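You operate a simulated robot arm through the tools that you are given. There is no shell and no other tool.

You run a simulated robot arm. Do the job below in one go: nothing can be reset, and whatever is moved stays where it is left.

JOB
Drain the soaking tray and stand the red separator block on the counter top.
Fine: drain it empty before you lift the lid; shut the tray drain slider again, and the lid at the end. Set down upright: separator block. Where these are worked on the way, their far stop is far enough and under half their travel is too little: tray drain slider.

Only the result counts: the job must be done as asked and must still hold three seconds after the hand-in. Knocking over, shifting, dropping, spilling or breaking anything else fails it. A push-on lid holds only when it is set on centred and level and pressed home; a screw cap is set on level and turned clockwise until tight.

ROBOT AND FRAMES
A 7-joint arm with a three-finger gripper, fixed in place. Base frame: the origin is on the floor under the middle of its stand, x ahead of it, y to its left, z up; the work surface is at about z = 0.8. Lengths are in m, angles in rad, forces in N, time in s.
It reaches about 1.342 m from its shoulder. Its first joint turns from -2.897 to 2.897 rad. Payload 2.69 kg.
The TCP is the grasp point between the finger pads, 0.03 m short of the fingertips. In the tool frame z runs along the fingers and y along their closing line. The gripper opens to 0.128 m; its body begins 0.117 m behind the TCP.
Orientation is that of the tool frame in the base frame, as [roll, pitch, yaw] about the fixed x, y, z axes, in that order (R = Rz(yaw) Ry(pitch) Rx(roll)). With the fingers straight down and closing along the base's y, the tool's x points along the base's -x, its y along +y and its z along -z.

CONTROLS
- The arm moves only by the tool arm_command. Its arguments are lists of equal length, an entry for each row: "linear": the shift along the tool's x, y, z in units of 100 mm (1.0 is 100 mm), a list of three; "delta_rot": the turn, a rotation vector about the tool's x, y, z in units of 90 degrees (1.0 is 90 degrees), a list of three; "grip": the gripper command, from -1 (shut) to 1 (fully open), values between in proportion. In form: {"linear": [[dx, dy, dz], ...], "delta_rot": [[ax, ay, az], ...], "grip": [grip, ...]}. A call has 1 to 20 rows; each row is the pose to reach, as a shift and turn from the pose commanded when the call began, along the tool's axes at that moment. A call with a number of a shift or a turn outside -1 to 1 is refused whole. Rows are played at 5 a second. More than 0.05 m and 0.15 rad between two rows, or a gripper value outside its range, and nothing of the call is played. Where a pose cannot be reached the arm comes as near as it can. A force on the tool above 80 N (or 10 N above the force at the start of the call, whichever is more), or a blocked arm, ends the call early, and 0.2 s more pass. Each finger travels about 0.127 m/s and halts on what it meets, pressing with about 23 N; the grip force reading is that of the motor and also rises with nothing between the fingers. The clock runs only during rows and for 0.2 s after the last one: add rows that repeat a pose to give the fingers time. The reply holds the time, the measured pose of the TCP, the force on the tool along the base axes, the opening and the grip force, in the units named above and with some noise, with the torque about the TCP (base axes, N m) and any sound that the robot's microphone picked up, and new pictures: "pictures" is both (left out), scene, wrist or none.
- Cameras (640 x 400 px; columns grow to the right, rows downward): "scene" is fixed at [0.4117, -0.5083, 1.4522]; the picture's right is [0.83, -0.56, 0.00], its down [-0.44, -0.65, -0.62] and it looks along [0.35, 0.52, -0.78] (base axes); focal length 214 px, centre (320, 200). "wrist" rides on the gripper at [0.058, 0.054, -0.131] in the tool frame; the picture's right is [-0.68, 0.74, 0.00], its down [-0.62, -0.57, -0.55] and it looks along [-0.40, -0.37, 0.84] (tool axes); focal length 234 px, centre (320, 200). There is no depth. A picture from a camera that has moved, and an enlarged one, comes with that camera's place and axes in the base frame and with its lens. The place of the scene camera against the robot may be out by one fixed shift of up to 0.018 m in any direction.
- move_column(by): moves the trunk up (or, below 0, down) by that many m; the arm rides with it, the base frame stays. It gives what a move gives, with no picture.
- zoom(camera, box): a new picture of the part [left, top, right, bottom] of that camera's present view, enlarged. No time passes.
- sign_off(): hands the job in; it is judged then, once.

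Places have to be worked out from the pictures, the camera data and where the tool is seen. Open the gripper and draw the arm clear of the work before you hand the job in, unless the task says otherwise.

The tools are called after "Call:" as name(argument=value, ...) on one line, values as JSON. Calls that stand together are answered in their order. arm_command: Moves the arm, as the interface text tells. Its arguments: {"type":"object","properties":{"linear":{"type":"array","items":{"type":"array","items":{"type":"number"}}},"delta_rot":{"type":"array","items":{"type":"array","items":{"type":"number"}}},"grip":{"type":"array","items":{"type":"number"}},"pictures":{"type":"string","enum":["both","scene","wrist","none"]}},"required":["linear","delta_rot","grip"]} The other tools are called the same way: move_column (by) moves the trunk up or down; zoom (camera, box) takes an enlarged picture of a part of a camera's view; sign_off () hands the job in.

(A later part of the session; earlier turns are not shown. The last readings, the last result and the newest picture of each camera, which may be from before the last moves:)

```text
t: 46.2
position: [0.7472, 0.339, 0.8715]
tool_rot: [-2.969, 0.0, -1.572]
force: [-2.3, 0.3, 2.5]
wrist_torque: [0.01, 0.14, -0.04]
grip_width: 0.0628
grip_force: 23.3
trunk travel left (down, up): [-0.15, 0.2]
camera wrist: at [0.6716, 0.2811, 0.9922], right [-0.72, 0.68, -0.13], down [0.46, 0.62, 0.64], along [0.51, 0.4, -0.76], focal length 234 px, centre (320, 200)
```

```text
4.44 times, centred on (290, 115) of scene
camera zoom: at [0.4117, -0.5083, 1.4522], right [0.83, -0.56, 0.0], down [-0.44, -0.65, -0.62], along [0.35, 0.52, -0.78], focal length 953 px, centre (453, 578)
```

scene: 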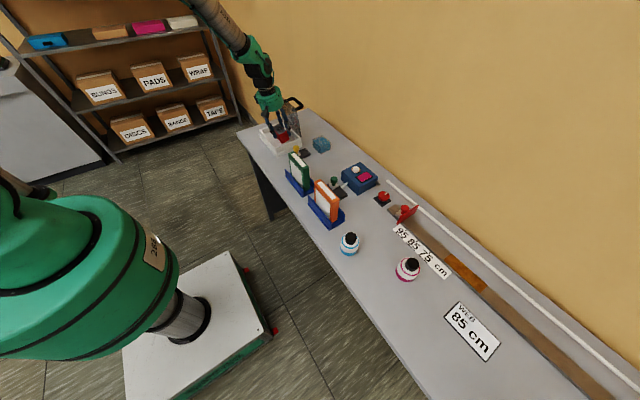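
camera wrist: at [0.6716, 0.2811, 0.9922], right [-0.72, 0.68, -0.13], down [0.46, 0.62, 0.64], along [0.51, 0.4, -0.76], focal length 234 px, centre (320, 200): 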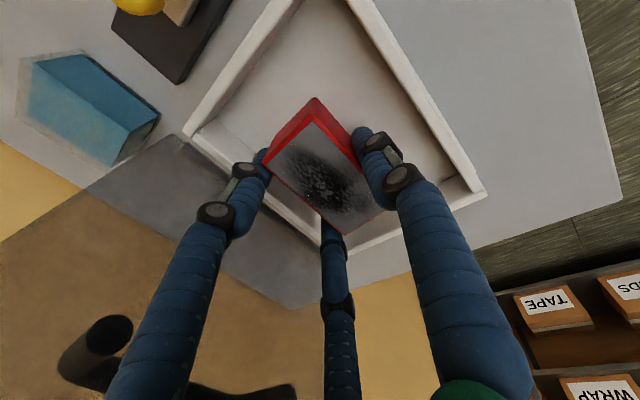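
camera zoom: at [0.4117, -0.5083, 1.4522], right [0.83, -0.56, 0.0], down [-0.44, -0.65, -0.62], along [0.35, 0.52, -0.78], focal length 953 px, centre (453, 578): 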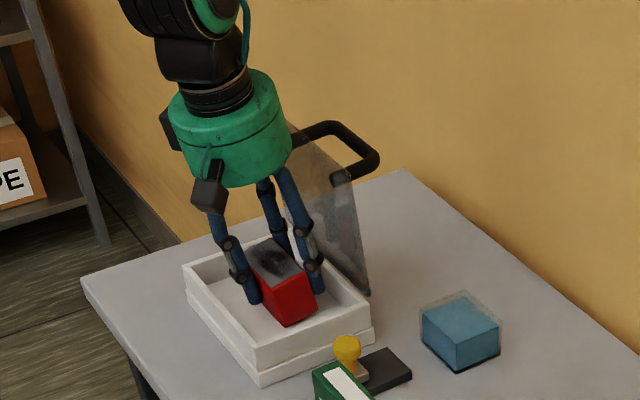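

The block is held (width 0.063, 23 N) and has aligned itself with the leaned fingers. I'll firm the grip and lift 30 mm to check it comes along.

Call:
arm_command(linear=[[0, 0, 0], [0, 0, 0], [0, -0.017, -0.099], [0, -0.035, -0.197], [0, -0.052, -0.296], [0, -0.052, -0.296]], delta_rot=[[0, 0, 0], [0, 0, 0], [0, 0, 0], [0, 0, 0], [0, 0, 0], [0, 0, 0]], grip=[-0.7, -0.8, -0.8, -0.8, -0.8, -0.8])

Call:
zoom(camera="wrist", box=[200, 40, 440, 240])

Call:
zoom(camera="scene", box=[250, 70, 330, 160])

```text
t: 47.6
position: [0.7457, 0.3391, 0.903]
tool_rot: [-2.968, 0.0, -1.57]
force: [-0.4, -0.8, -1.7]
wrist_torque: [0.01, -0.05, 0.0]
grip_width: 0.0624
grip_force: 22.8
trunk travel left (down, up): [-0.15, 0.2]
camera wrist: at [0.671, 0.2807, 1.0223], right [-0.72, 0.68, -0.13], down [0.46, 0.62, 0.64], along [0.51, 0.4, -0.76], focal length 234 px, centre (320, 200)
```

scene: 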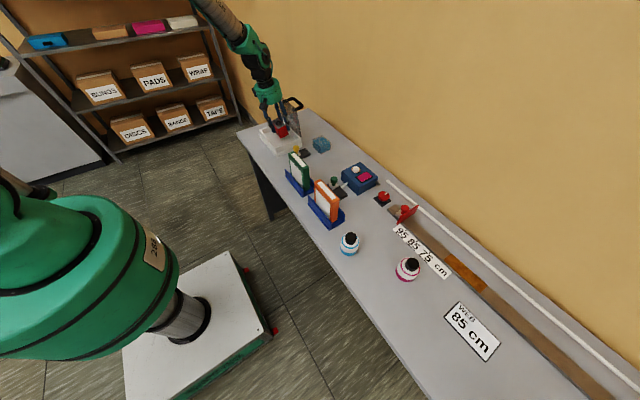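
wrist: 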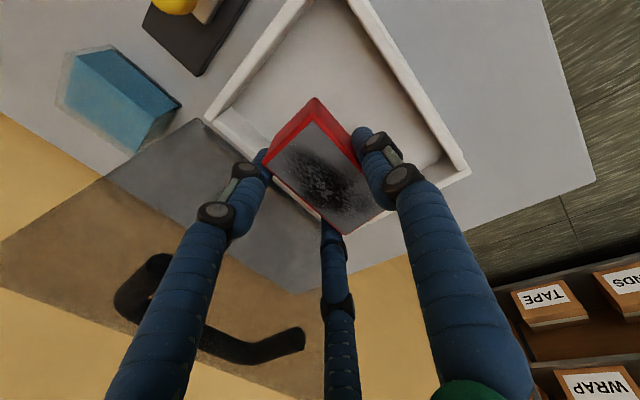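

```text
2.00 times, centred on (320, 140) of wrist
camera zoom: at [0.671, 0.2807, 1.0223], right [-0.72, 0.68, -0.13], down [0.46, 0.62, 0.64], along [0.51, 0.4, -0.76], focal length 468 px, centre (320, 320)
```

zoom: 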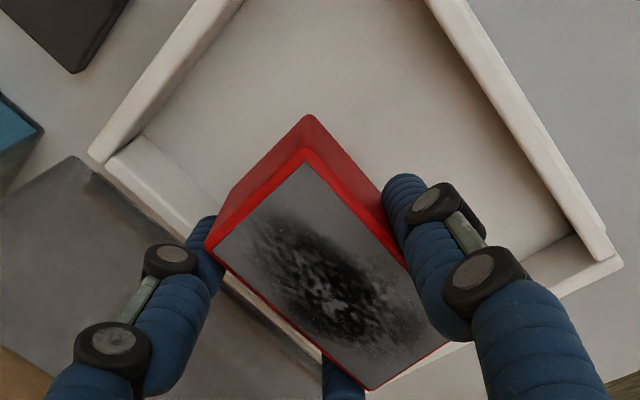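

```text
4.44 times, centred on (290, 115) of scene
camera zoom: at [0.4117, -0.5083, 1.4522], right [0.83, -0.56, 0.0], down [-0.44, -0.65, -0.62], along [0.35, 0.52, -0.78], focal length 953 px, centre (453, 578)
```

zoom: 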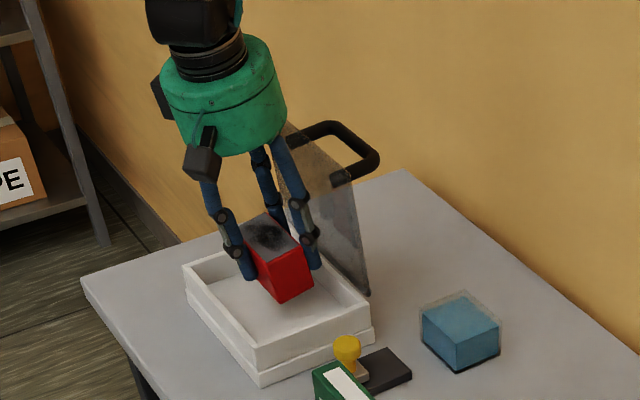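

The block is held firmly and moves with the hand. I'll raise it clear above the lid, levelling the gripper on the way.

Call:
arm_command(linear=[[0, -0.035, -0.197], [0, -0.07, -0.394], [0, -0.104, -0.591], [0, -0.139, -0.788], [0, -0.174, -0.985], [0, -0.174, -0.985]], delta_rot=[[0, 0, 0], [0, 0, 0], [0, 0, 0], [0, 0, 0], [0, 0, 0], [0, 0, 0]], grip=[-0.8, -0.8, -0.8, -0.8, -0.8, -0.8], pictures="none")

Call:
arm_command(linear=[[0, -0.035, -0.197], [0, -0.07, -0.394], [0, -0.104, -0.591], [0, -0.139, -0.788], [0, -0.157, -0.886], [0, -0.157, -0.886]], delta_rot=[[0, 0, 0], [-0.02, 0, 0], [-0.05, 0, 0], [-0.08, 0, 0], [-0.111, 0, 0], [-0.111, 0, 0]], grip=[-0.8, -0.8, -0.8, -0.8, -0.8, -0.8], pictures="both")

Call:
zoom(camera="scene", box=[240, 40, 340, 160])

Call:
zoom(camera="wrist", box=[200, 40, 440, 240])

```text
t: 49.0
position: [0.7444, 0.3394, 1.0003]
tool_rot: [-2.968, 0.0, -1.571]
force: [1.4, 0.5, -2.0]
wrist_torque: [-0.01, -0.02, -0.01]
grip_width: 0.0628
grip_force: 23.2
trunk travel left (down, up): [-0.15, 0.2]
```

```text
t: 50.4
position: [0.7469, 0.34, 1.0926]
tool_rot: [-3.141, 0.0, -1.571]
force: [0.7, -0.1, -1.6]
wrist_torque: [-0.01, -0.02, 0.0]
grip_width: 0.0624
grip_force: 23.0
trunk travel left (down, up): [-0.15, 0.2]
camera wrist: at [0.6938, 0.281, 1.2239], right [-0.74, 0.68, 0.0], down [0.57, 0.62, 0.55], along [0.37, 0.4, -0.84], focal length 234 px, centre (320, 200)
```

scene: 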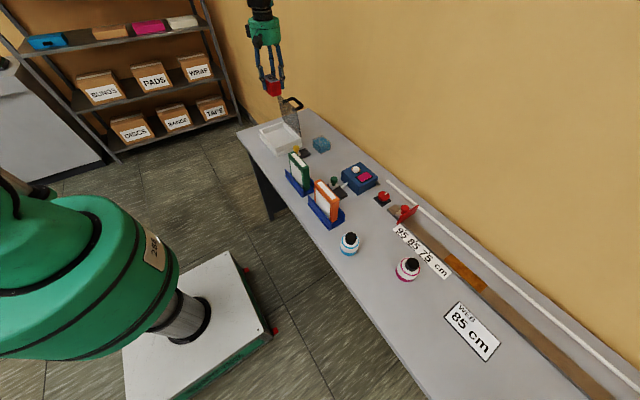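
wrist: 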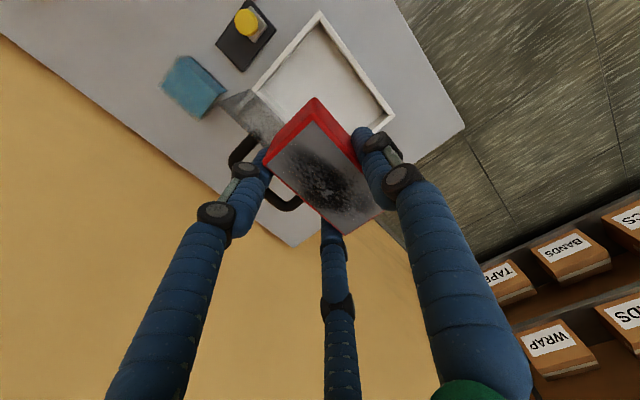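

```text
3.33 times, centred on (290, 100) of scene
camera zoom: at [0.4117, -0.5083, 1.4522], right [0.83, -0.56, 0.0], down [-0.44, -0.65, -0.62], along [0.35, 0.52, -0.78], focal length 715 px, centre (420, 533)
```

zoom: 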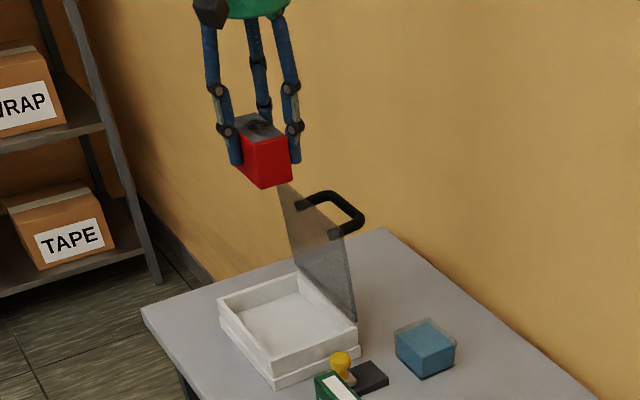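

```text
2.00 times, centred on (320, 140) of wrist
camera zoom: at [0.6938, 0.281, 1.2239], right [-0.74, 0.68, 0.0], down [0.57, 0.62, 0.55], along [0.37, 0.4, -0.84], focal length 468 px, centre (320, 320)
```

zoom: 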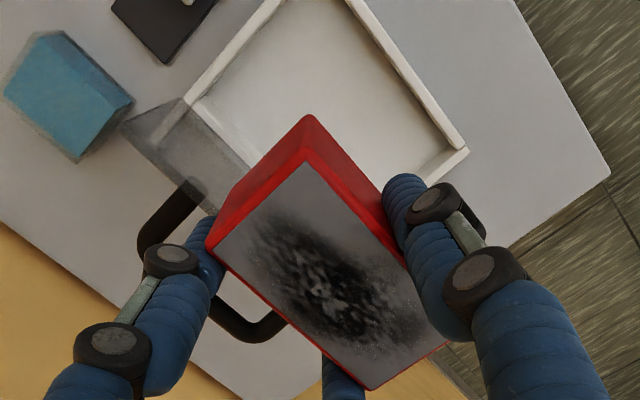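

The block hangs level, well above the lid top. I'll carry it over to the free counter behind the tray, aiming for block centre about (0.935, 0.475).

Call:
arm_command(linear=[[-0.135, -0.198, 0], [-0.27, -0.397, 0], [-0.405, -0.596, 0], [-0.54, -0.794, 0], [-0.675, -0.993, 0], [-0.675, -0.993, 0]], delta_rot=[[0, 0, 0], [0, 0, 0], [0, 0, 0], [0, 0, 0], [0, 0, 0], [0, 0, 0]], grip=[-0.8, -0.8, -0.8, -0.8, -0.8, -0.8], pictures="none")

Call:
arm_command(linear=[[-0.135, -0.198, 0], [-0.27, -0.397, 0], [-0.405, -0.596, 0], [-0.54, -0.794, 0], [-0.675, -0.993, 0], [-0.675, -0.993, 0]], delta_rot=[[0, 0, 0], [0, 0, 0], [0, 0, 0], [0, 0, 0], [0, 0, 0], [0, 0, 0]], grip=[-0.8, -0.8, -0.8, -0.8, -0.8, -0.8], pictures="both")

Call:
zoom(camera="scene", box=[240, 40, 340, 160])

Call:
zoom(camera="wrist", box=[200, 0, 520, 240])

```text
t: 51.8
position: [0.8448, 0.4064, 1.0926]
tool_rot: [-3.14, 0.0, -1.57]
force: [0.5, 0.1, -2.9]
wrist_torque: [0.01, -0.01, 0.02]
grip_width: 0.0626
grip_force: 22.9
trunk travel left (down, up): [-0.15, 0.2]
```

```text
t: 53.2
position: [0.9454, 0.4751, 1.0927]
tool_rot: [-3.141, -0.001, -1.571]
force: [-0.4, 0.9, -2.6]
wrist_torque: [-0.08, 0.01, 0.02]
grip_width: 0.0624
grip_force: 22.8
trunk travel left (down, up): [-0.15, 0.2]
camera wrist: at [0.8923, 0.4159, 1.2238], right [-0.74, 0.68, 0.0], down [0.57, 0.62, 0.55], along [0.37, 0.4, -0.84], focal length 234 px, centre (320, 200)
```

scene: 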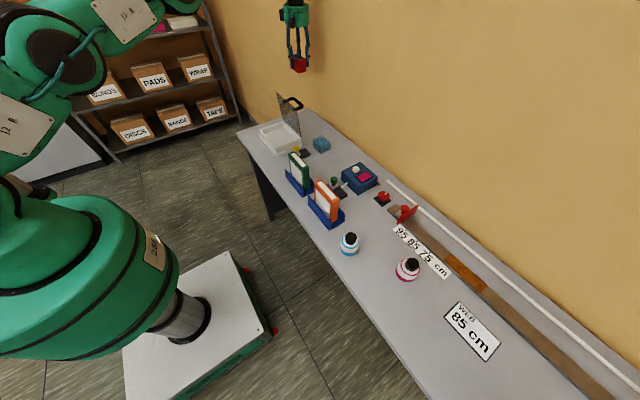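
wrist: 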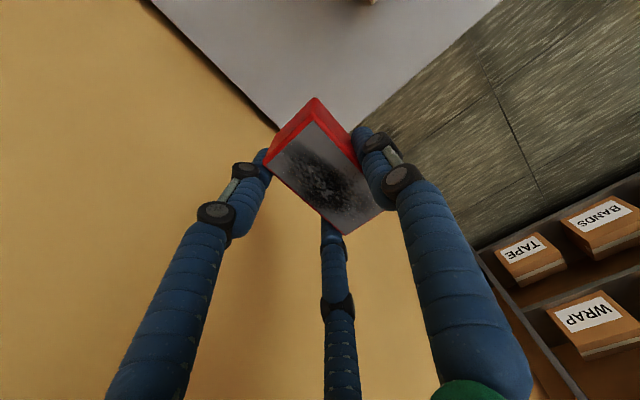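

```text
3.33 times, centred on (290, 100) of scene
camera zoom: at [0.4117, -0.5083, 1.4522], right [0.83, -0.56, 0.0], down [-0.44, -0.65, -0.62], along [0.35, 0.52, -0.78], focal length 715 px, centre (420, 533)
```

zoom: 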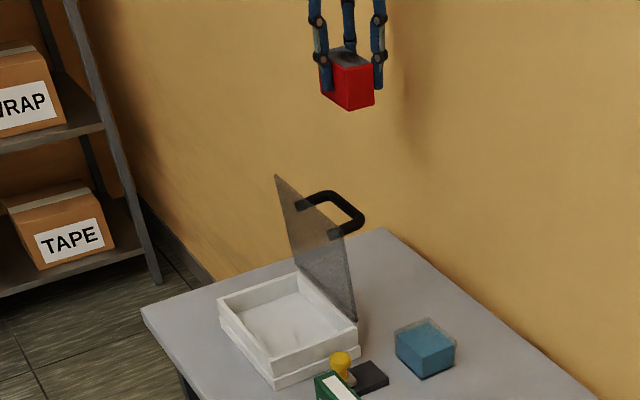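

```text
1.67 times, centred on (360, 120) of wrist
camera zoom: at [0.8923, 0.4159, 1.2238], right [-0.74, 0.68, 0.0], down [0.57, 0.62, 0.55], along [0.37, 0.4, -0.84], focal length 390 px, centre (253, 333)
```

zoom: 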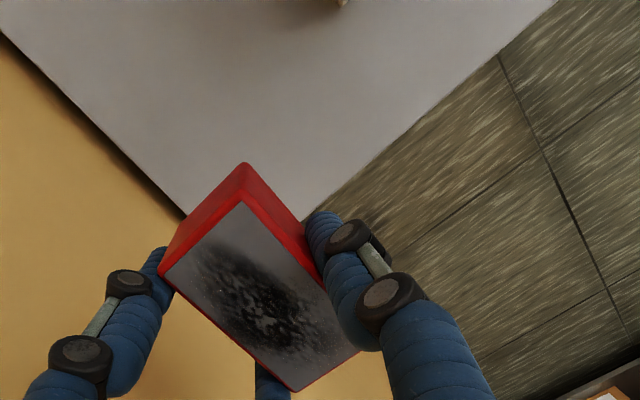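

The counter ends at y≈0.547 and x≈1.03, so the target spot has good margins. I'll lower to about z 0.892 and look.

Call:
arm_command(linear=[[0, 0, 0.25], [0, 0, 0.5], [0, 0, 0.75], [0, 0, 1.0], [0, 0, 1.0]], delta_rot=[[0, 0, 0], [0, 0, 0], [0, 0, 0], [0, 0, 0], [0, 0, 0]], grip=[-0.8, -0.8, -0.8, -0.8, -0.8], pictures="scene")

Call:
zoom(camera="scene", box=[250, 60, 350, 160])

```text
t: 54.4
position: [0.9446, 0.4735, 0.9909]
tool_rot: [3.141, -0.001, -1.571]
force: [-0.3, 0.1, -2.4]
wrist_torque: [-0.03, -0.01, 0.02]
grip_width: 0.0625
grip_force: 23.1
trunk travel left (down, up): [-0.15, 0.2]
```

scene: 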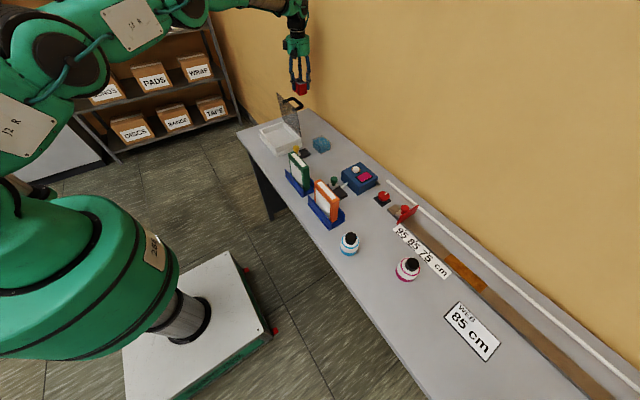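

```text
4.00 times, centred on (300, 110) of scene
camera zoom: at [0.4117, -0.5083, 1.4522], right [0.83, -0.56, 0.0], down [-0.44, -0.65, -0.62], along [0.35, 0.52, -0.78], focal length 858 px, centre (400, 560)
```

zoom: 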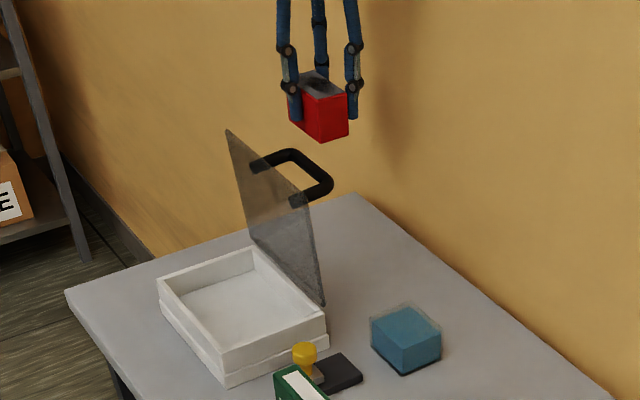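

Still clear. I'll lower another 90 mm and check the arm's clearance over the open lid.

Call:
arm_command(linear=[[0, 0, 0.25], [0, 0, 0.5], [0, 0, 0.75], [0, 0, 0.95], [0, 0, 0.95]], delta_rot=[[0, 0, 0], [0, 0, 0], [0, 0, 0], [0, 0, 0], [0, 0, 0]], grip=[-0.8, -0.8, -0.8, -0.8, -0.8], pictures="both")

Call:
zoom(camera="scene", box=[250, 50, 350, 150])

Call:
zoom(camera="wrist", box=[200, 0, 520, 240])

```text
t: 55.6
position: [0.9447, 0.473, 0.8965]
tool_rot: [3.141, -0.001, -1.571]
force: [-0.3, -0.2, -1.7]
wrist_torque: [-0.01, 0.0, 0.01]
grip_width: 0.0625
grip_force: 23.1
trunk travel left (down, up): [-0.15, 0.2]
camera wrist: at [0.8912, 0.4158, 1.0272], right [-0.74, 0.68, 0.0], down [0.57, 0.62, 0.55], along [0.37, 0.4, -0.84], focal length 234 px, centre (320, 200)
```

scene: 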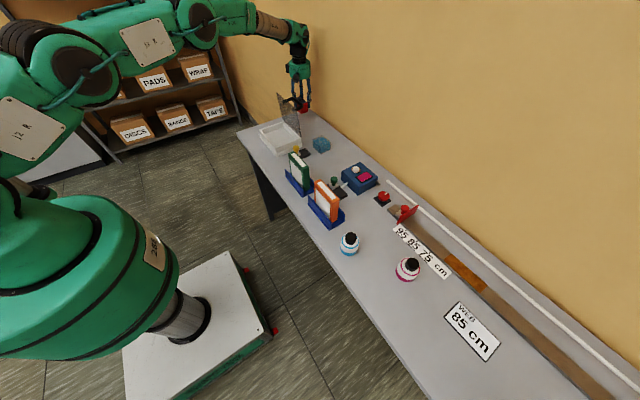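
wrist: 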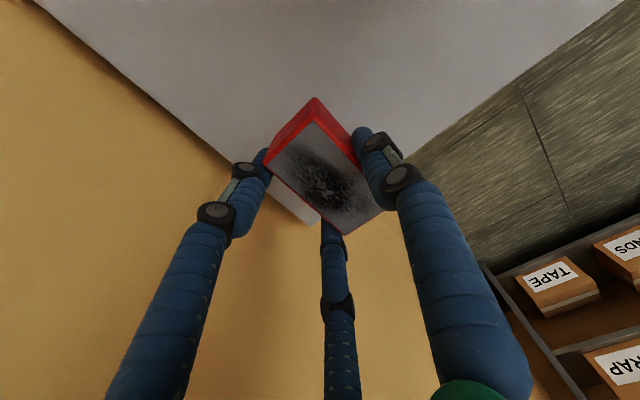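

```text
4.00 times, centred on (300, 100) of scene
camera zoom: at [0.4117, -0.5083, 1.4522], right [0.83, -0.56, 0.0], down [-0.44, -0.65, -0.62], along [0.35, 0.52, -0.78], focal length 858 px, centre (400, 600)
```

zoom: 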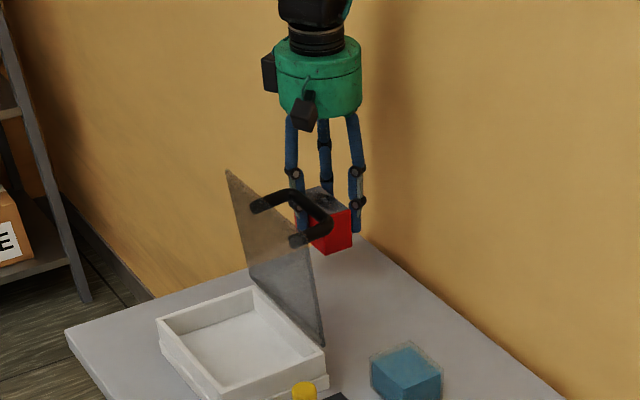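

```text
1.67 times, centred on (360, 120) of wrist
camera zoom: at [0.8912, 0.4158, 1.0272], right [-0.74, 0.68, 0.0], down [0.57, 0.62, 0.55], along [0.37, 0.4, -0.84], focal length 390 px, centre (253, 333)
```

zoom: 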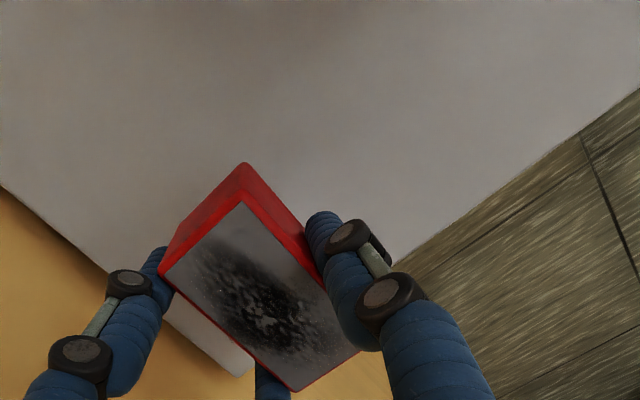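

Arm and lid are well apart. I'll lower 38 mm slowly and watch the vertical force for touchdown.

Call:
arm_command(linear=[[0, 0, 0.12], [0, 0, 0.22], [0, 0, 0.3], [0, 0, 0.34], [0, 0, 0.38], [0, 0, 0.38]], delta_rot=[[0, 0, 0], [0, 0, 0], [0, 0, 0], [0, 0, 0], [0, 0, 0], [0, 0, 0]], grip=[-0.8, -0.8, -0.8, -0.8, -0.8, -0.8], pictures="both")

Call:
zoom(camera="scene", box=[270, 60, 340, 130])

Call:
zoom(camera="wrist", box=[220, 60, 420, 240])

```text
t: 57.0
position: [0.9452, 0.4741, 0.8586]
tool_rot: [-3.141, 0.0, -1.571]
force: [0.0, 0.1, -1.9]
wrist_torque: [0.01, -0.02, -0.02]
grip_width: 0.0625
grip_force: 23.4
trunk travel left (down, up): [-0.15, 0.2]
camera wrist: at [0.8925, 0.4156, 0.9898], right [-0.74, 0.68, 0.0], down [0.57, 0.62, 0.55], along [0.37, 0.4, -0.84], focal length 234 px, centre (320, 200)
```

scene: 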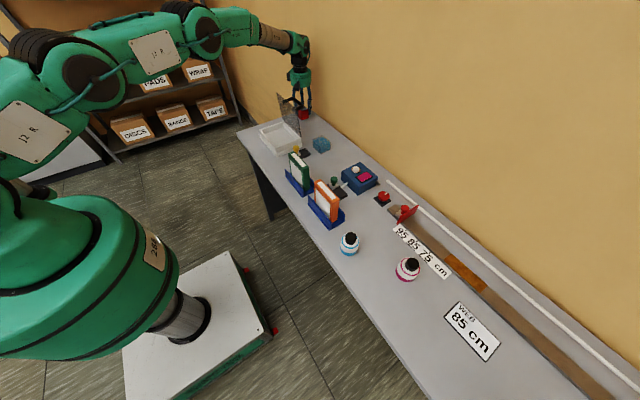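
wrist: 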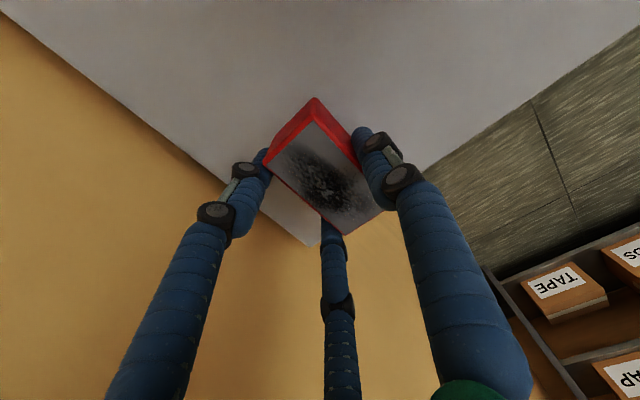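

```text
5.71 times, centred on (305, 95) of scene
camera zoom: at [0.4117, -0.5083, 1.4522], right [0.83, -0.56, 0.0], down [-0.44, -0.65, -0.62], along [0.35, 0.52, -0.78], focal length 1226 px, centre (406, 800)
```

zoom: 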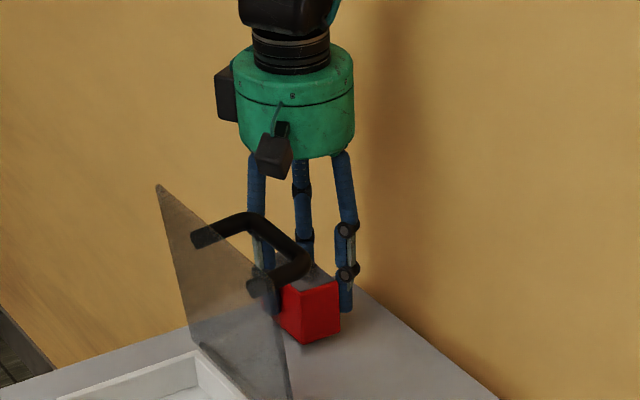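

```text
2.22 times, centred on (320, 150) of wrist
camera zoom: at [0.8925, 0.4156, 0.9898], right [-0.74, 0.68, 0.0], down [0.57, 0.62, 0.55], along [0.37, 0.4, -0.84], focal length 520 px, centre (320, 311)
```

zoom: 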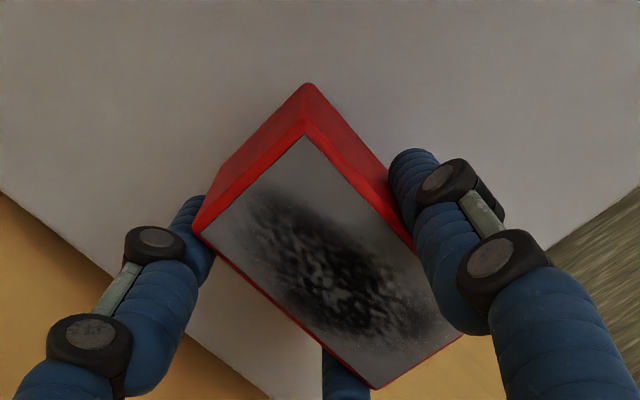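

No contact yet at z 0.859. I'll step down 4 mm at a time watching the force.

Call:
arm_command(linear=[[0, 0, 0.02], [0, 0, 0.04], [0, 0, 0.04]], delta_rot=[[0, 0, 0], [0, 0, 0], [0, 0, 0]], grip=[-0.8, -0.8, -0.8], pictures="none")

```text
t: 57.8
position: [0.9451, 0.4748, 0.8536]
tool_rot: [3.141, 0.002, -1.571]
force: [0.4, 0.3, -2.2]
wrist_torque: [0.0, -0.01, 0.0]
grip_width: 0.0625
grip_force: 22.5
trunk travel left (down, up): [-0.15, 0.2]
```

Still free at 0.854; another 3 mm.

Call:
arm_command(linear=[[0, 0, 0.015], [0, 0, 0.03], [0, 0, 0.03]], delta_rot=[[0, 0, 0], [0, 0, 0], [0, 0, 0]], grip=[-0.8, -0.8, -0.8], pictures="wrist")

Call:
zoom(camera="wrist", box=[220, 60, 420, 240])

Call:
zoom(camera="scene", box=[280, 90, 330, 130])

```text
t: 58.6
position: [0.9453, 0.4741, 0.8514]
tool_rot: [-3.141, -0.001, -1.57]
force: [-0.4, 0.5, -2.2]
wrist_torque: [-0.01, -0.04, 0.02]
grip_width: 0.0626
grip_force: 22.9
trunk travel left (down, up): [-0.15, 0.2]
camera wrist: at [0.8921, 0.4154, 0.9828], right [-0.74, 0.68, 0.0], down [0.57, 0.62, 0.55], along [0.37, 0.4, -0.84], focal length 234 px, centre (320, 200)
```

wrist: 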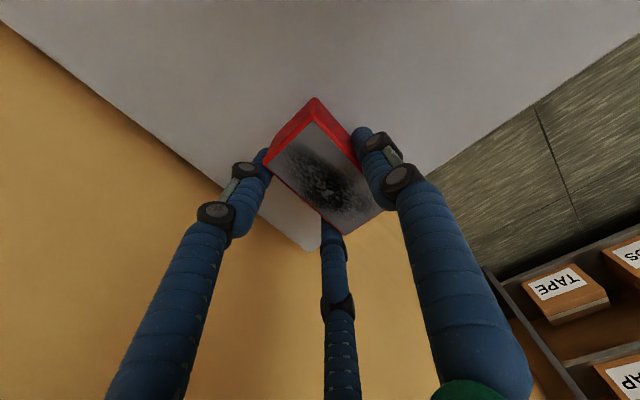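

```text
2.22 times, centred on (320, 150) of wrist
camera zoom: at [0.8921, 0.4154, 0.9828], right [-0.74, 0.68, 0.0], down [0.57, 0.62, 0.55], along [0.37, 0.4, -0.84], focal length 520 px, centre (320, 311)
```

zoom: 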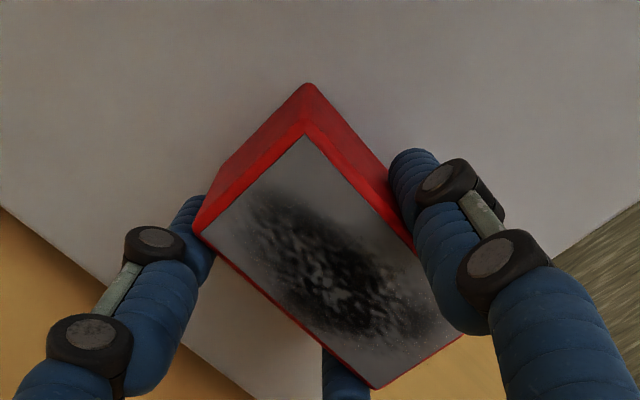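

```text
10.00 times, centred on (305, 110) of scene
camera zoom: at [0.4117, -0.5083, 1.4522], right [0.83, -0.56, 0.0], down [-0.44, -0.65, -0.62], along [0.35, 0.52, -0.78], focal length 2145 px, centre (470, 1100)
```

zoom: 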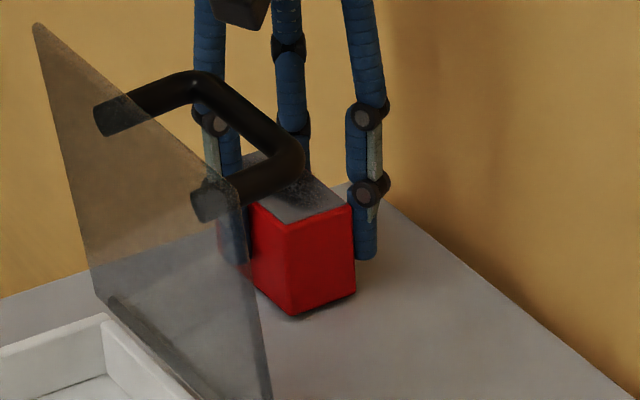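

The contact shadow shows the block nearly down. I'll step another 3 mm.

Call:
arm_command(linear=[[0, 0, 0.01], [0, 0, 0.02], [0, 0, 0.03], [0, 0, 0.03]], delta_rot=[[0, 0, 0], [0, 0, 0], [0, 0, 0], [0, 0, 0]], grip=[-0.8, -0.8, -0.8, -0.8], pictures="none")

Call:
zoom(camera="scene", box=[280, 90, 330, 130])

```text
t: 59.6
position: [0.9459, 0.4736, 0.8479]
tool_rot: [3.14, -0.001, -1.571]
force: [-0.1, -0.3, -2.4]
wrist_torque: [0.0, -0.03, 0.01]
grip_width: 0.0625
grip_force: 22.9
trunk travel left (down, up): [-0.15, 0.2]
```

```text
10.00 times, centred on (305, 110) of scene
camera zoom: at [0.4117, -0.5083, 1.4522], right [0.83, -0.56, 0.0], down [-0.44, -0.65, -0.62], along [0.35, 0.52, -0.78], focal length 2145 px, centre (470, 1100)
```

zoom: 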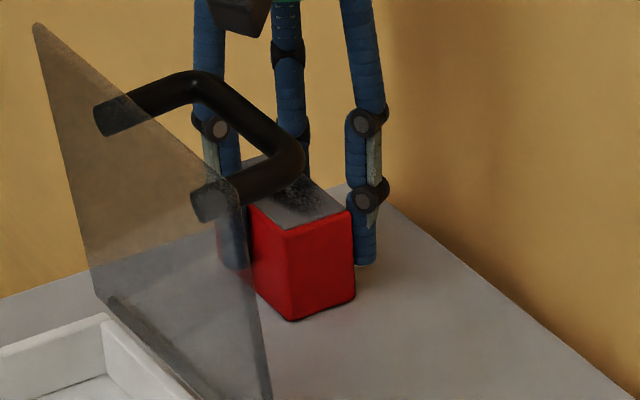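

Still hanging free by the force reading; another 3 mm in 1 mm rows.

Call:
arm_command(linear=[[0, 0, 0.01], [0, 0, 0.02], [0, 0, 0.03], [0, 0, 0.03]], delta_rot=[[0, 0, 0], [0, 0, 0], [0, 0, 0], [0, 0, 0]], grip=[-0.8, -0.8, -0.8, -0.8], pictures="none")

Call:
zoom(camera="scene", box=[280, 90, 330, 130])

```text
t: 60.6
position: [0.9452, 0.4745, 0.8478]
tool_rot: [-3.14, 0.003, -1.572]
force: [-1.2, 0.5, 11.9]
wrist_torque: [-0.2, 0.41, 0.0]
grip_width: 0.0622
grip_force: 23.3
trunk travel left (down, up): [-0.15, 0.2]
```

```text
10.00 times, centred on (305, 110) of scene
camera zoom: at [0.4117, -0.5083, 1.4522], right [0.83, -0.56, 0.0], down [-0.44, -0.65, -0.62], along [0.35, 0.52, -0.78], focal length 2145 px, centre (470, 1100)
```

zoom: 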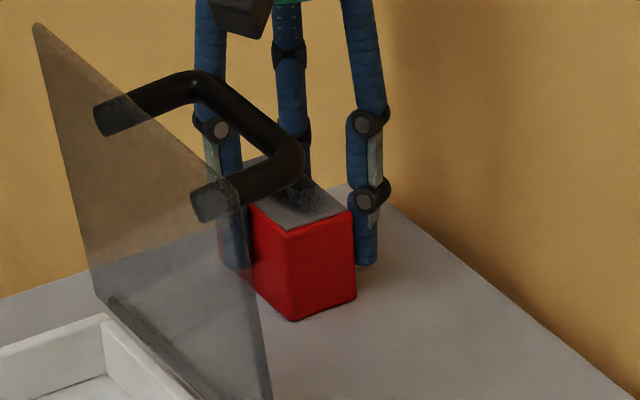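

The block is seated on the counter (+12 N). I'll ease the pressure off by 1.5 mm and open the fingers gradually.

Call:
arm_command(linear=[[0, 0, -0.015], [0, 0, -0.015], [0, 0, -0.015], [0, 0, -0.015], [0, 0, -0.015], [0, 0, -0.015], [0, 0, -0.015]], delta_rot=[[0, 0, 0], [0, 0, 0], [0, 0, 0], [0, 0, 0], [0, 0, 0], [0, 0, 0], [0, 0, 0]], grip=[-0.4, -0.15, -0.03, 0.06, 0.16, 0.28, 0.28], pictures="both")

Call:
zoom(camera="scene", box=[280, 90, 330, 130])

Call:
zoom(camera="wrist", box=[220, 60, 420, 240])

```text
t: 62.2
position: [0.945, 0.4737, 0.848]
tool_rot: [3.14, 0.0, -1.571]
force: [-0.1, -1.0, 0.3]
wrist_torque: [0.0, -0.01, -0.01]
grip_width: 0.0821
grip_force: 0.1
trunk travel left (down, up): [-0.15, 0.2]
camera wrist: at [0.8924, 0.4154, 0.9786], right [-0.74, 0.68, 0.0], down [0.57, 0.62, 0.55], along [0.37, 0.4, -0.84], focal length 234 px, centre (320, 200)
```

scene: 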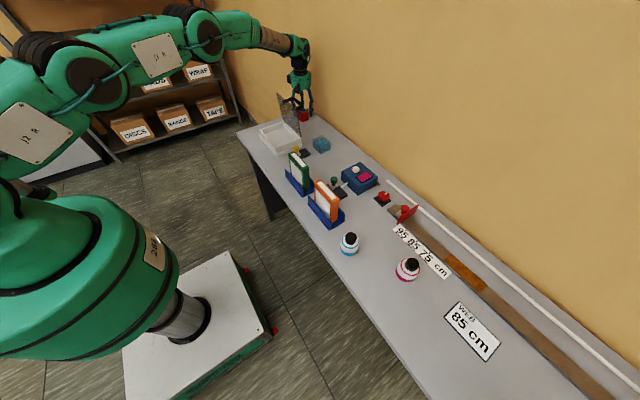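
wrist: 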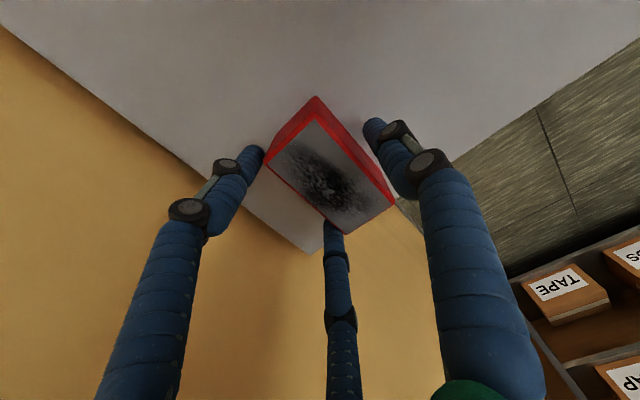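

```text
10.00 times, centred on (305, 110) of scene
camera zoom: at [0.4117, -0.5083, 1.4522], right [0.83, -0.56, 0.0], down [-0.44, -0.65, -0.62], along [0.35, 0.52, -0.78], focal length 2145 px, centre (470, 1100)
```

zoom: 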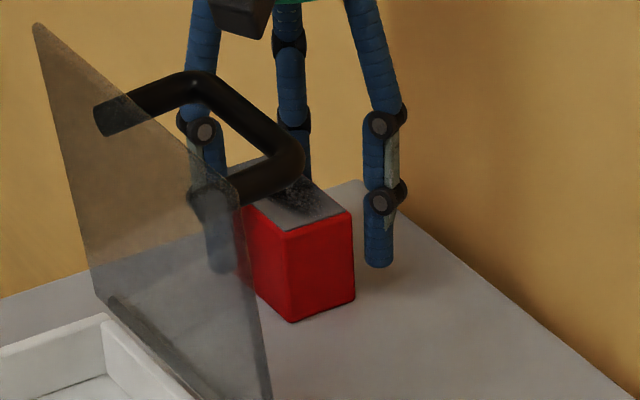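

```text
2.22 times, centred on (320, 150) of wrist
camera zoom: at [0.8924, 0.4154, 0.9786], right [-0.74, 0.68, 0.0], down [0.57, 0.62, 0.55], along [0.37, 0.4, -0.84], focal length 520 px, centre (320, 311)
```

zoom: 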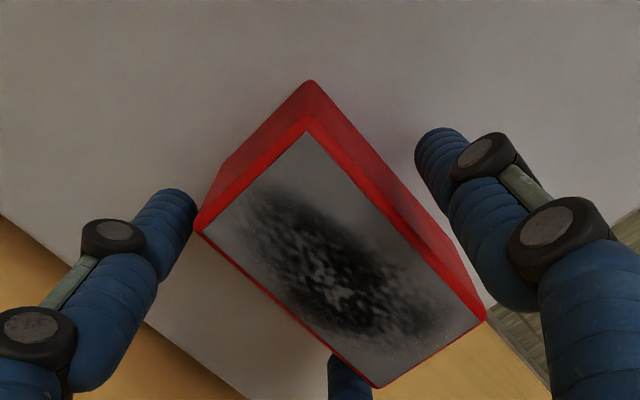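

The block is free and standing flat; all fingers have gaps. I'll rise straight up.

Call:
arm_command(linear=[[0, 0, -0.08], [0, 0, -0.2], [0, 0, -0.4], [0, 0, -0.65], [0, 0, -0.9], [0, 0, -1.0], [0, 0, -1.0]], delta_rot=[[0, 0, 0], [0, 0, 0], [0, 0, 0], [0, 0, 0], [0, 0, 0], [0, 0, 0], [0, 0, 0]], grip=[0.28, 0.28, 0.28, 0.28, 0.28, 0.28, 0.28], pictures="none")

Call:
arm_command(linear=[[0, 0, -0.25], [0, 0, -0.5], [0, 0, -0.75], [0, 0, -1.0], [0, 0, -1.0]], delta_rot=[[0, 0, 0], [0, 0, 0], [0, 0, 0], [0, 0, 0], [0, 0, 0]], grip=[0.28, 0.28, 0.28, 0.28, 0.28], pictures="both")

Call:
zoom(camera="scene", box=[250, 70, 350, 160])

Call:
zoom(camera="wrist", box=[200, 0, 440, 200])

```text
t: 63.8
position: [0.9435, 0.4736, 0.9478]
tool_rot: [-3.14, -0.001, -1.572]
force: [-1.1, 0.1, -0.1]
wrist_torque: [-0.02, 0.0, 0.01]
grip_width: 0.0817
grip_force: 0.1
trunk travel left (down, up): [-0.15, 0.2]
```

```text
t: 65.0
position: [0.9422, 0.4768, 1.0468]
tool_rot: [3.141, -0.001, -1.571]
force: [-1.4, 0.7, 0.5]
wrist_torque: [0.03, -0.02, 0.02]
grip_width: 0.082
grip_force: 0.0
trunk travel left (down, up): [-0.15, 0.2]
camera wrist: at [0.8901, 0.4176, 1.177], right [-0.74, 0.68, 0.0], down [0.57, 0.62, 0.55], along [0.37, 0.4, -0.84], focal length 234 px, centre (320, 200)
```

scene: 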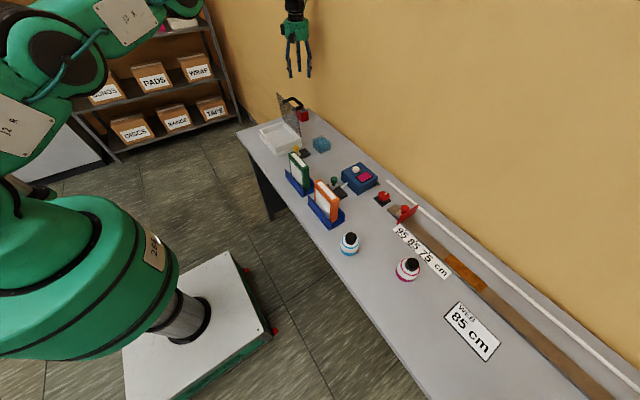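
wrist: 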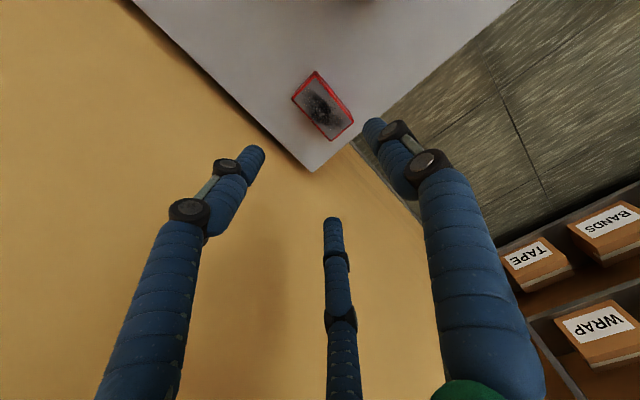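

```text
4.44 times, centred on (300, 115) of scene
camera zoom: at [0.4117, -0.5083, 1.4522], right [0.83, -0.56, 0.0], down [-0.44, -0.65, -0.62], along [0.35, 0.52, -0.78], focal length 953 px, centre (409, 578)
```

zoom: 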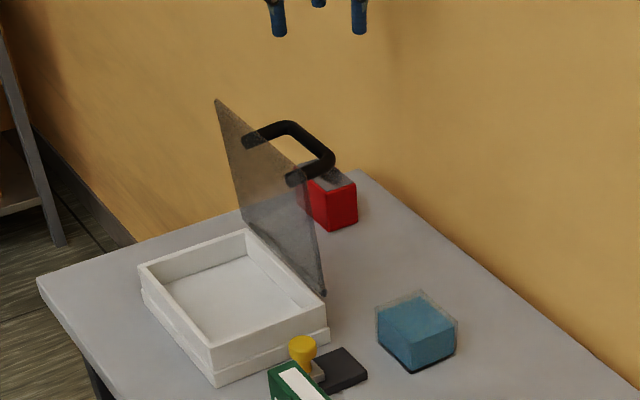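

```text
2.00 times, centred on (320, 100) of wrist
camera zoom: at [0.8901, 0.4176, 1.177], right [-0.74, 0.68, 0.0], down [0.57, 0.62, 0.55], along [0.37, 0.4, -0.84], focal length 468 px, centre (320, 400)
```

zoom: 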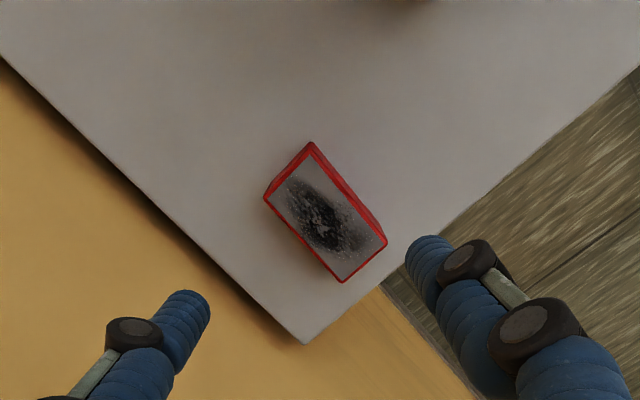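

The block stands cleanly on the counter behind the tray. Next I'll return above the handle at (0.8526, 0.337), narrowing the fingers to the width I left it with.

Call:
arm_command(linear=[[0, 0, -0.2], [0.1, 0.06, -0.414], [0.3, 0.2, -0.414], [0.5, 0.33, -0.414], [0.7, 0.4625, -0.414], [0.7, 0.4625, -0.414]], delta_rot=[[0, 0, 0], [0, 0, 0], [0, 0, 0], [0, 0, 0], [0, 0, 0], [0, 0, 0]], grip=[0.28, 0.28, 0, -0.2, -0.3, -0.3], pictures="none")

Call:
arm_command(linear=[[0.2, 0.13, 0], [0.4, 0.27, 0], [0.6, 0.41, 0], [0.68, 0.463, 0], [0.68, 0.463, 0]], delta_rot=[[0, 0, 0], [0, 0, 0], [0, 0, 0], [0, 0, 0], [0, 0, 0]], grip=[-0.3, -0.3, -0.3, -0.3, -0.3], pictures="both")

Call:
zoom(camera="wrist", box=[240, 0, 480, 200])

Call:
zoom(camera="scene", box=[250, 60, 350, 160])

```text
t: 66.4
position: [0.8976, 0.4047, 1.0893]
tool_rot: [3.141, 0.0, -1.57]
force: [1.7, 0.6, 0.6]
wrist_torque: [0.01, -0.03, -0.01]
grip_width: 0.0448
grip_force: 0.0
trunk travel left (down, up): [-0.15, 0.2]
```

```text
t: 67.6
position: [0.8519, 0.3367, 1.0886]
tool_rot: [3.141, 0.0, -1.57]
force: [0.6, 0.6, 0.0]
wrist_torque: [0.03, 0.05, -0.02]
grip_width: 0.0446
grip_force: 0.0
trunk travel left (down, up): [-0.15, 0.2]
camera wrist: at [0.7987, 0.2778, 1.2195], right [-0.74, 0.68, 0.0], down [0.57, 0.62, 0.55], along [0.37, 0.4, -0.84], focal length 234 px, centre (320, 200)
```

scene: 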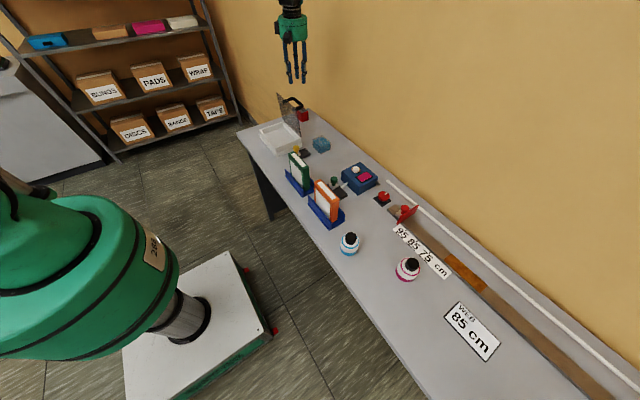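
wrist: 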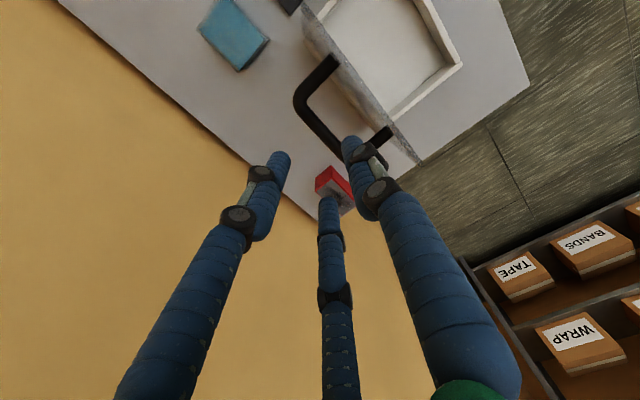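

```text
2.00 times, centred on (360, 100) of wrist
camera zoom: at [0.7987, 0.2778, 1.2195], right [-0.74, 0.68, 0.0], down [0.57, 0.62, 0.55], along [0.37, 0.4, -0.84], focal length 468 px, centre (240, 400)
```

zoom: 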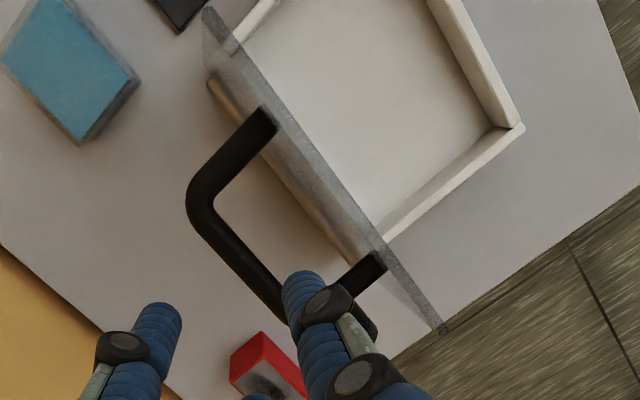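

```text
4.00 times, centred on (300, 110) of scene
camera zoom: at [0.4117, -0.5083, 1.4522], right [0.83, -0.56, 0.0], down [-0.44, -0.65, -0.62], along [0.35, 0.52, -0.78], focal length 858 px, centre (400, 560)
```

zoom: 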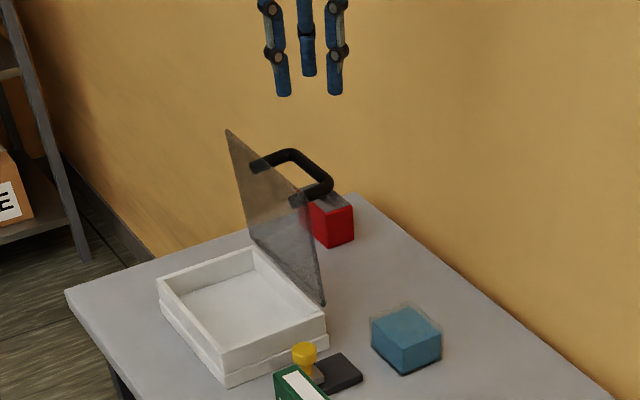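

The view over the handle matches the one when I left it. I'll descend 100 mm on the same line and close on the bar.

Call:
arm_command(linear=[[0, 0, 0.25], [0, 0, 0.5], [0, 0, 0.7], [0, 0, 0.87], [0, 0, 1.0], [0, 0, 1.0]], delta_rot=[[0, 0, 0], [0, 0, 0], [0, 0, 0], [0, 0, 0], [0, 0, 0], [0, 0, 0]], grip=[-0.3, -0.3, -0.3, -0.3, -0.3, -0.3], pictures="wrist")

Call:
zoom(camera="wrist", box=[200, 50, 440, 250])

```text
t: 69.0
position: [0.8508, 0.3373, 0.9896]
tool_rot: [-3.141, 0.002, -1.572]
force: [0.2, 0.5, -0.3]
wrist_torque: [0.03, 0.02, -0.02]
grip_width: 0.0447
grip_force: 0.0
trunk travel left (down, up): [-0.15, 0.2]
camera wrist: at [0.7983, 0.2784, 1.1198], right [-0.74, 0.68, 0.0], down [0.57, 0.62, 0.55], along [0.37, 0.4, -0.84], focal length 234 px, centre (320, 200)
```

wrist: 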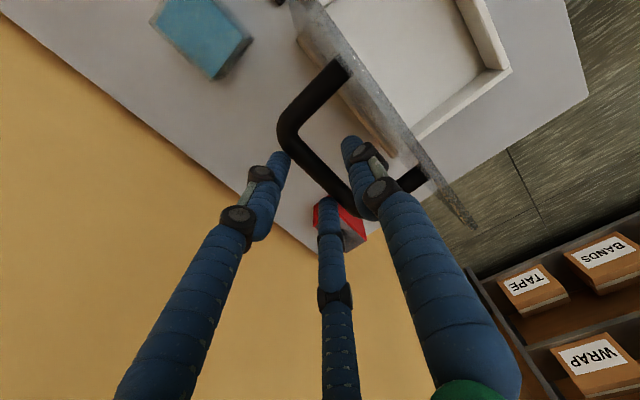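

```text
2.00 times, centred on (320, 150) of wrist
camera zoom: at [0.7983, 0.2784, 1.1198], right [-0.74, 0.68, 0.0], down [0.57, 0.62, 0.55], along [0.37, 0.4, -0.84], focal length 468 px, centre (320, 300)
```

zoom: 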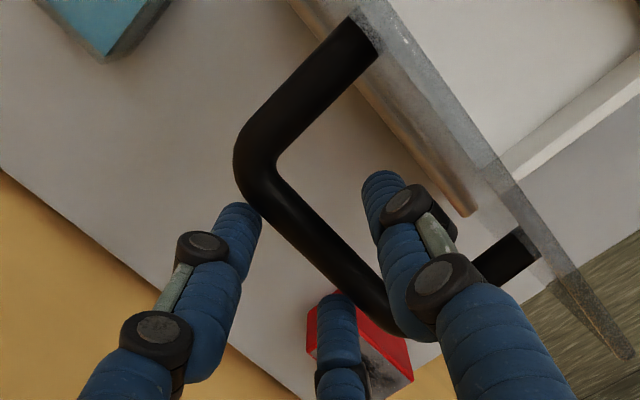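

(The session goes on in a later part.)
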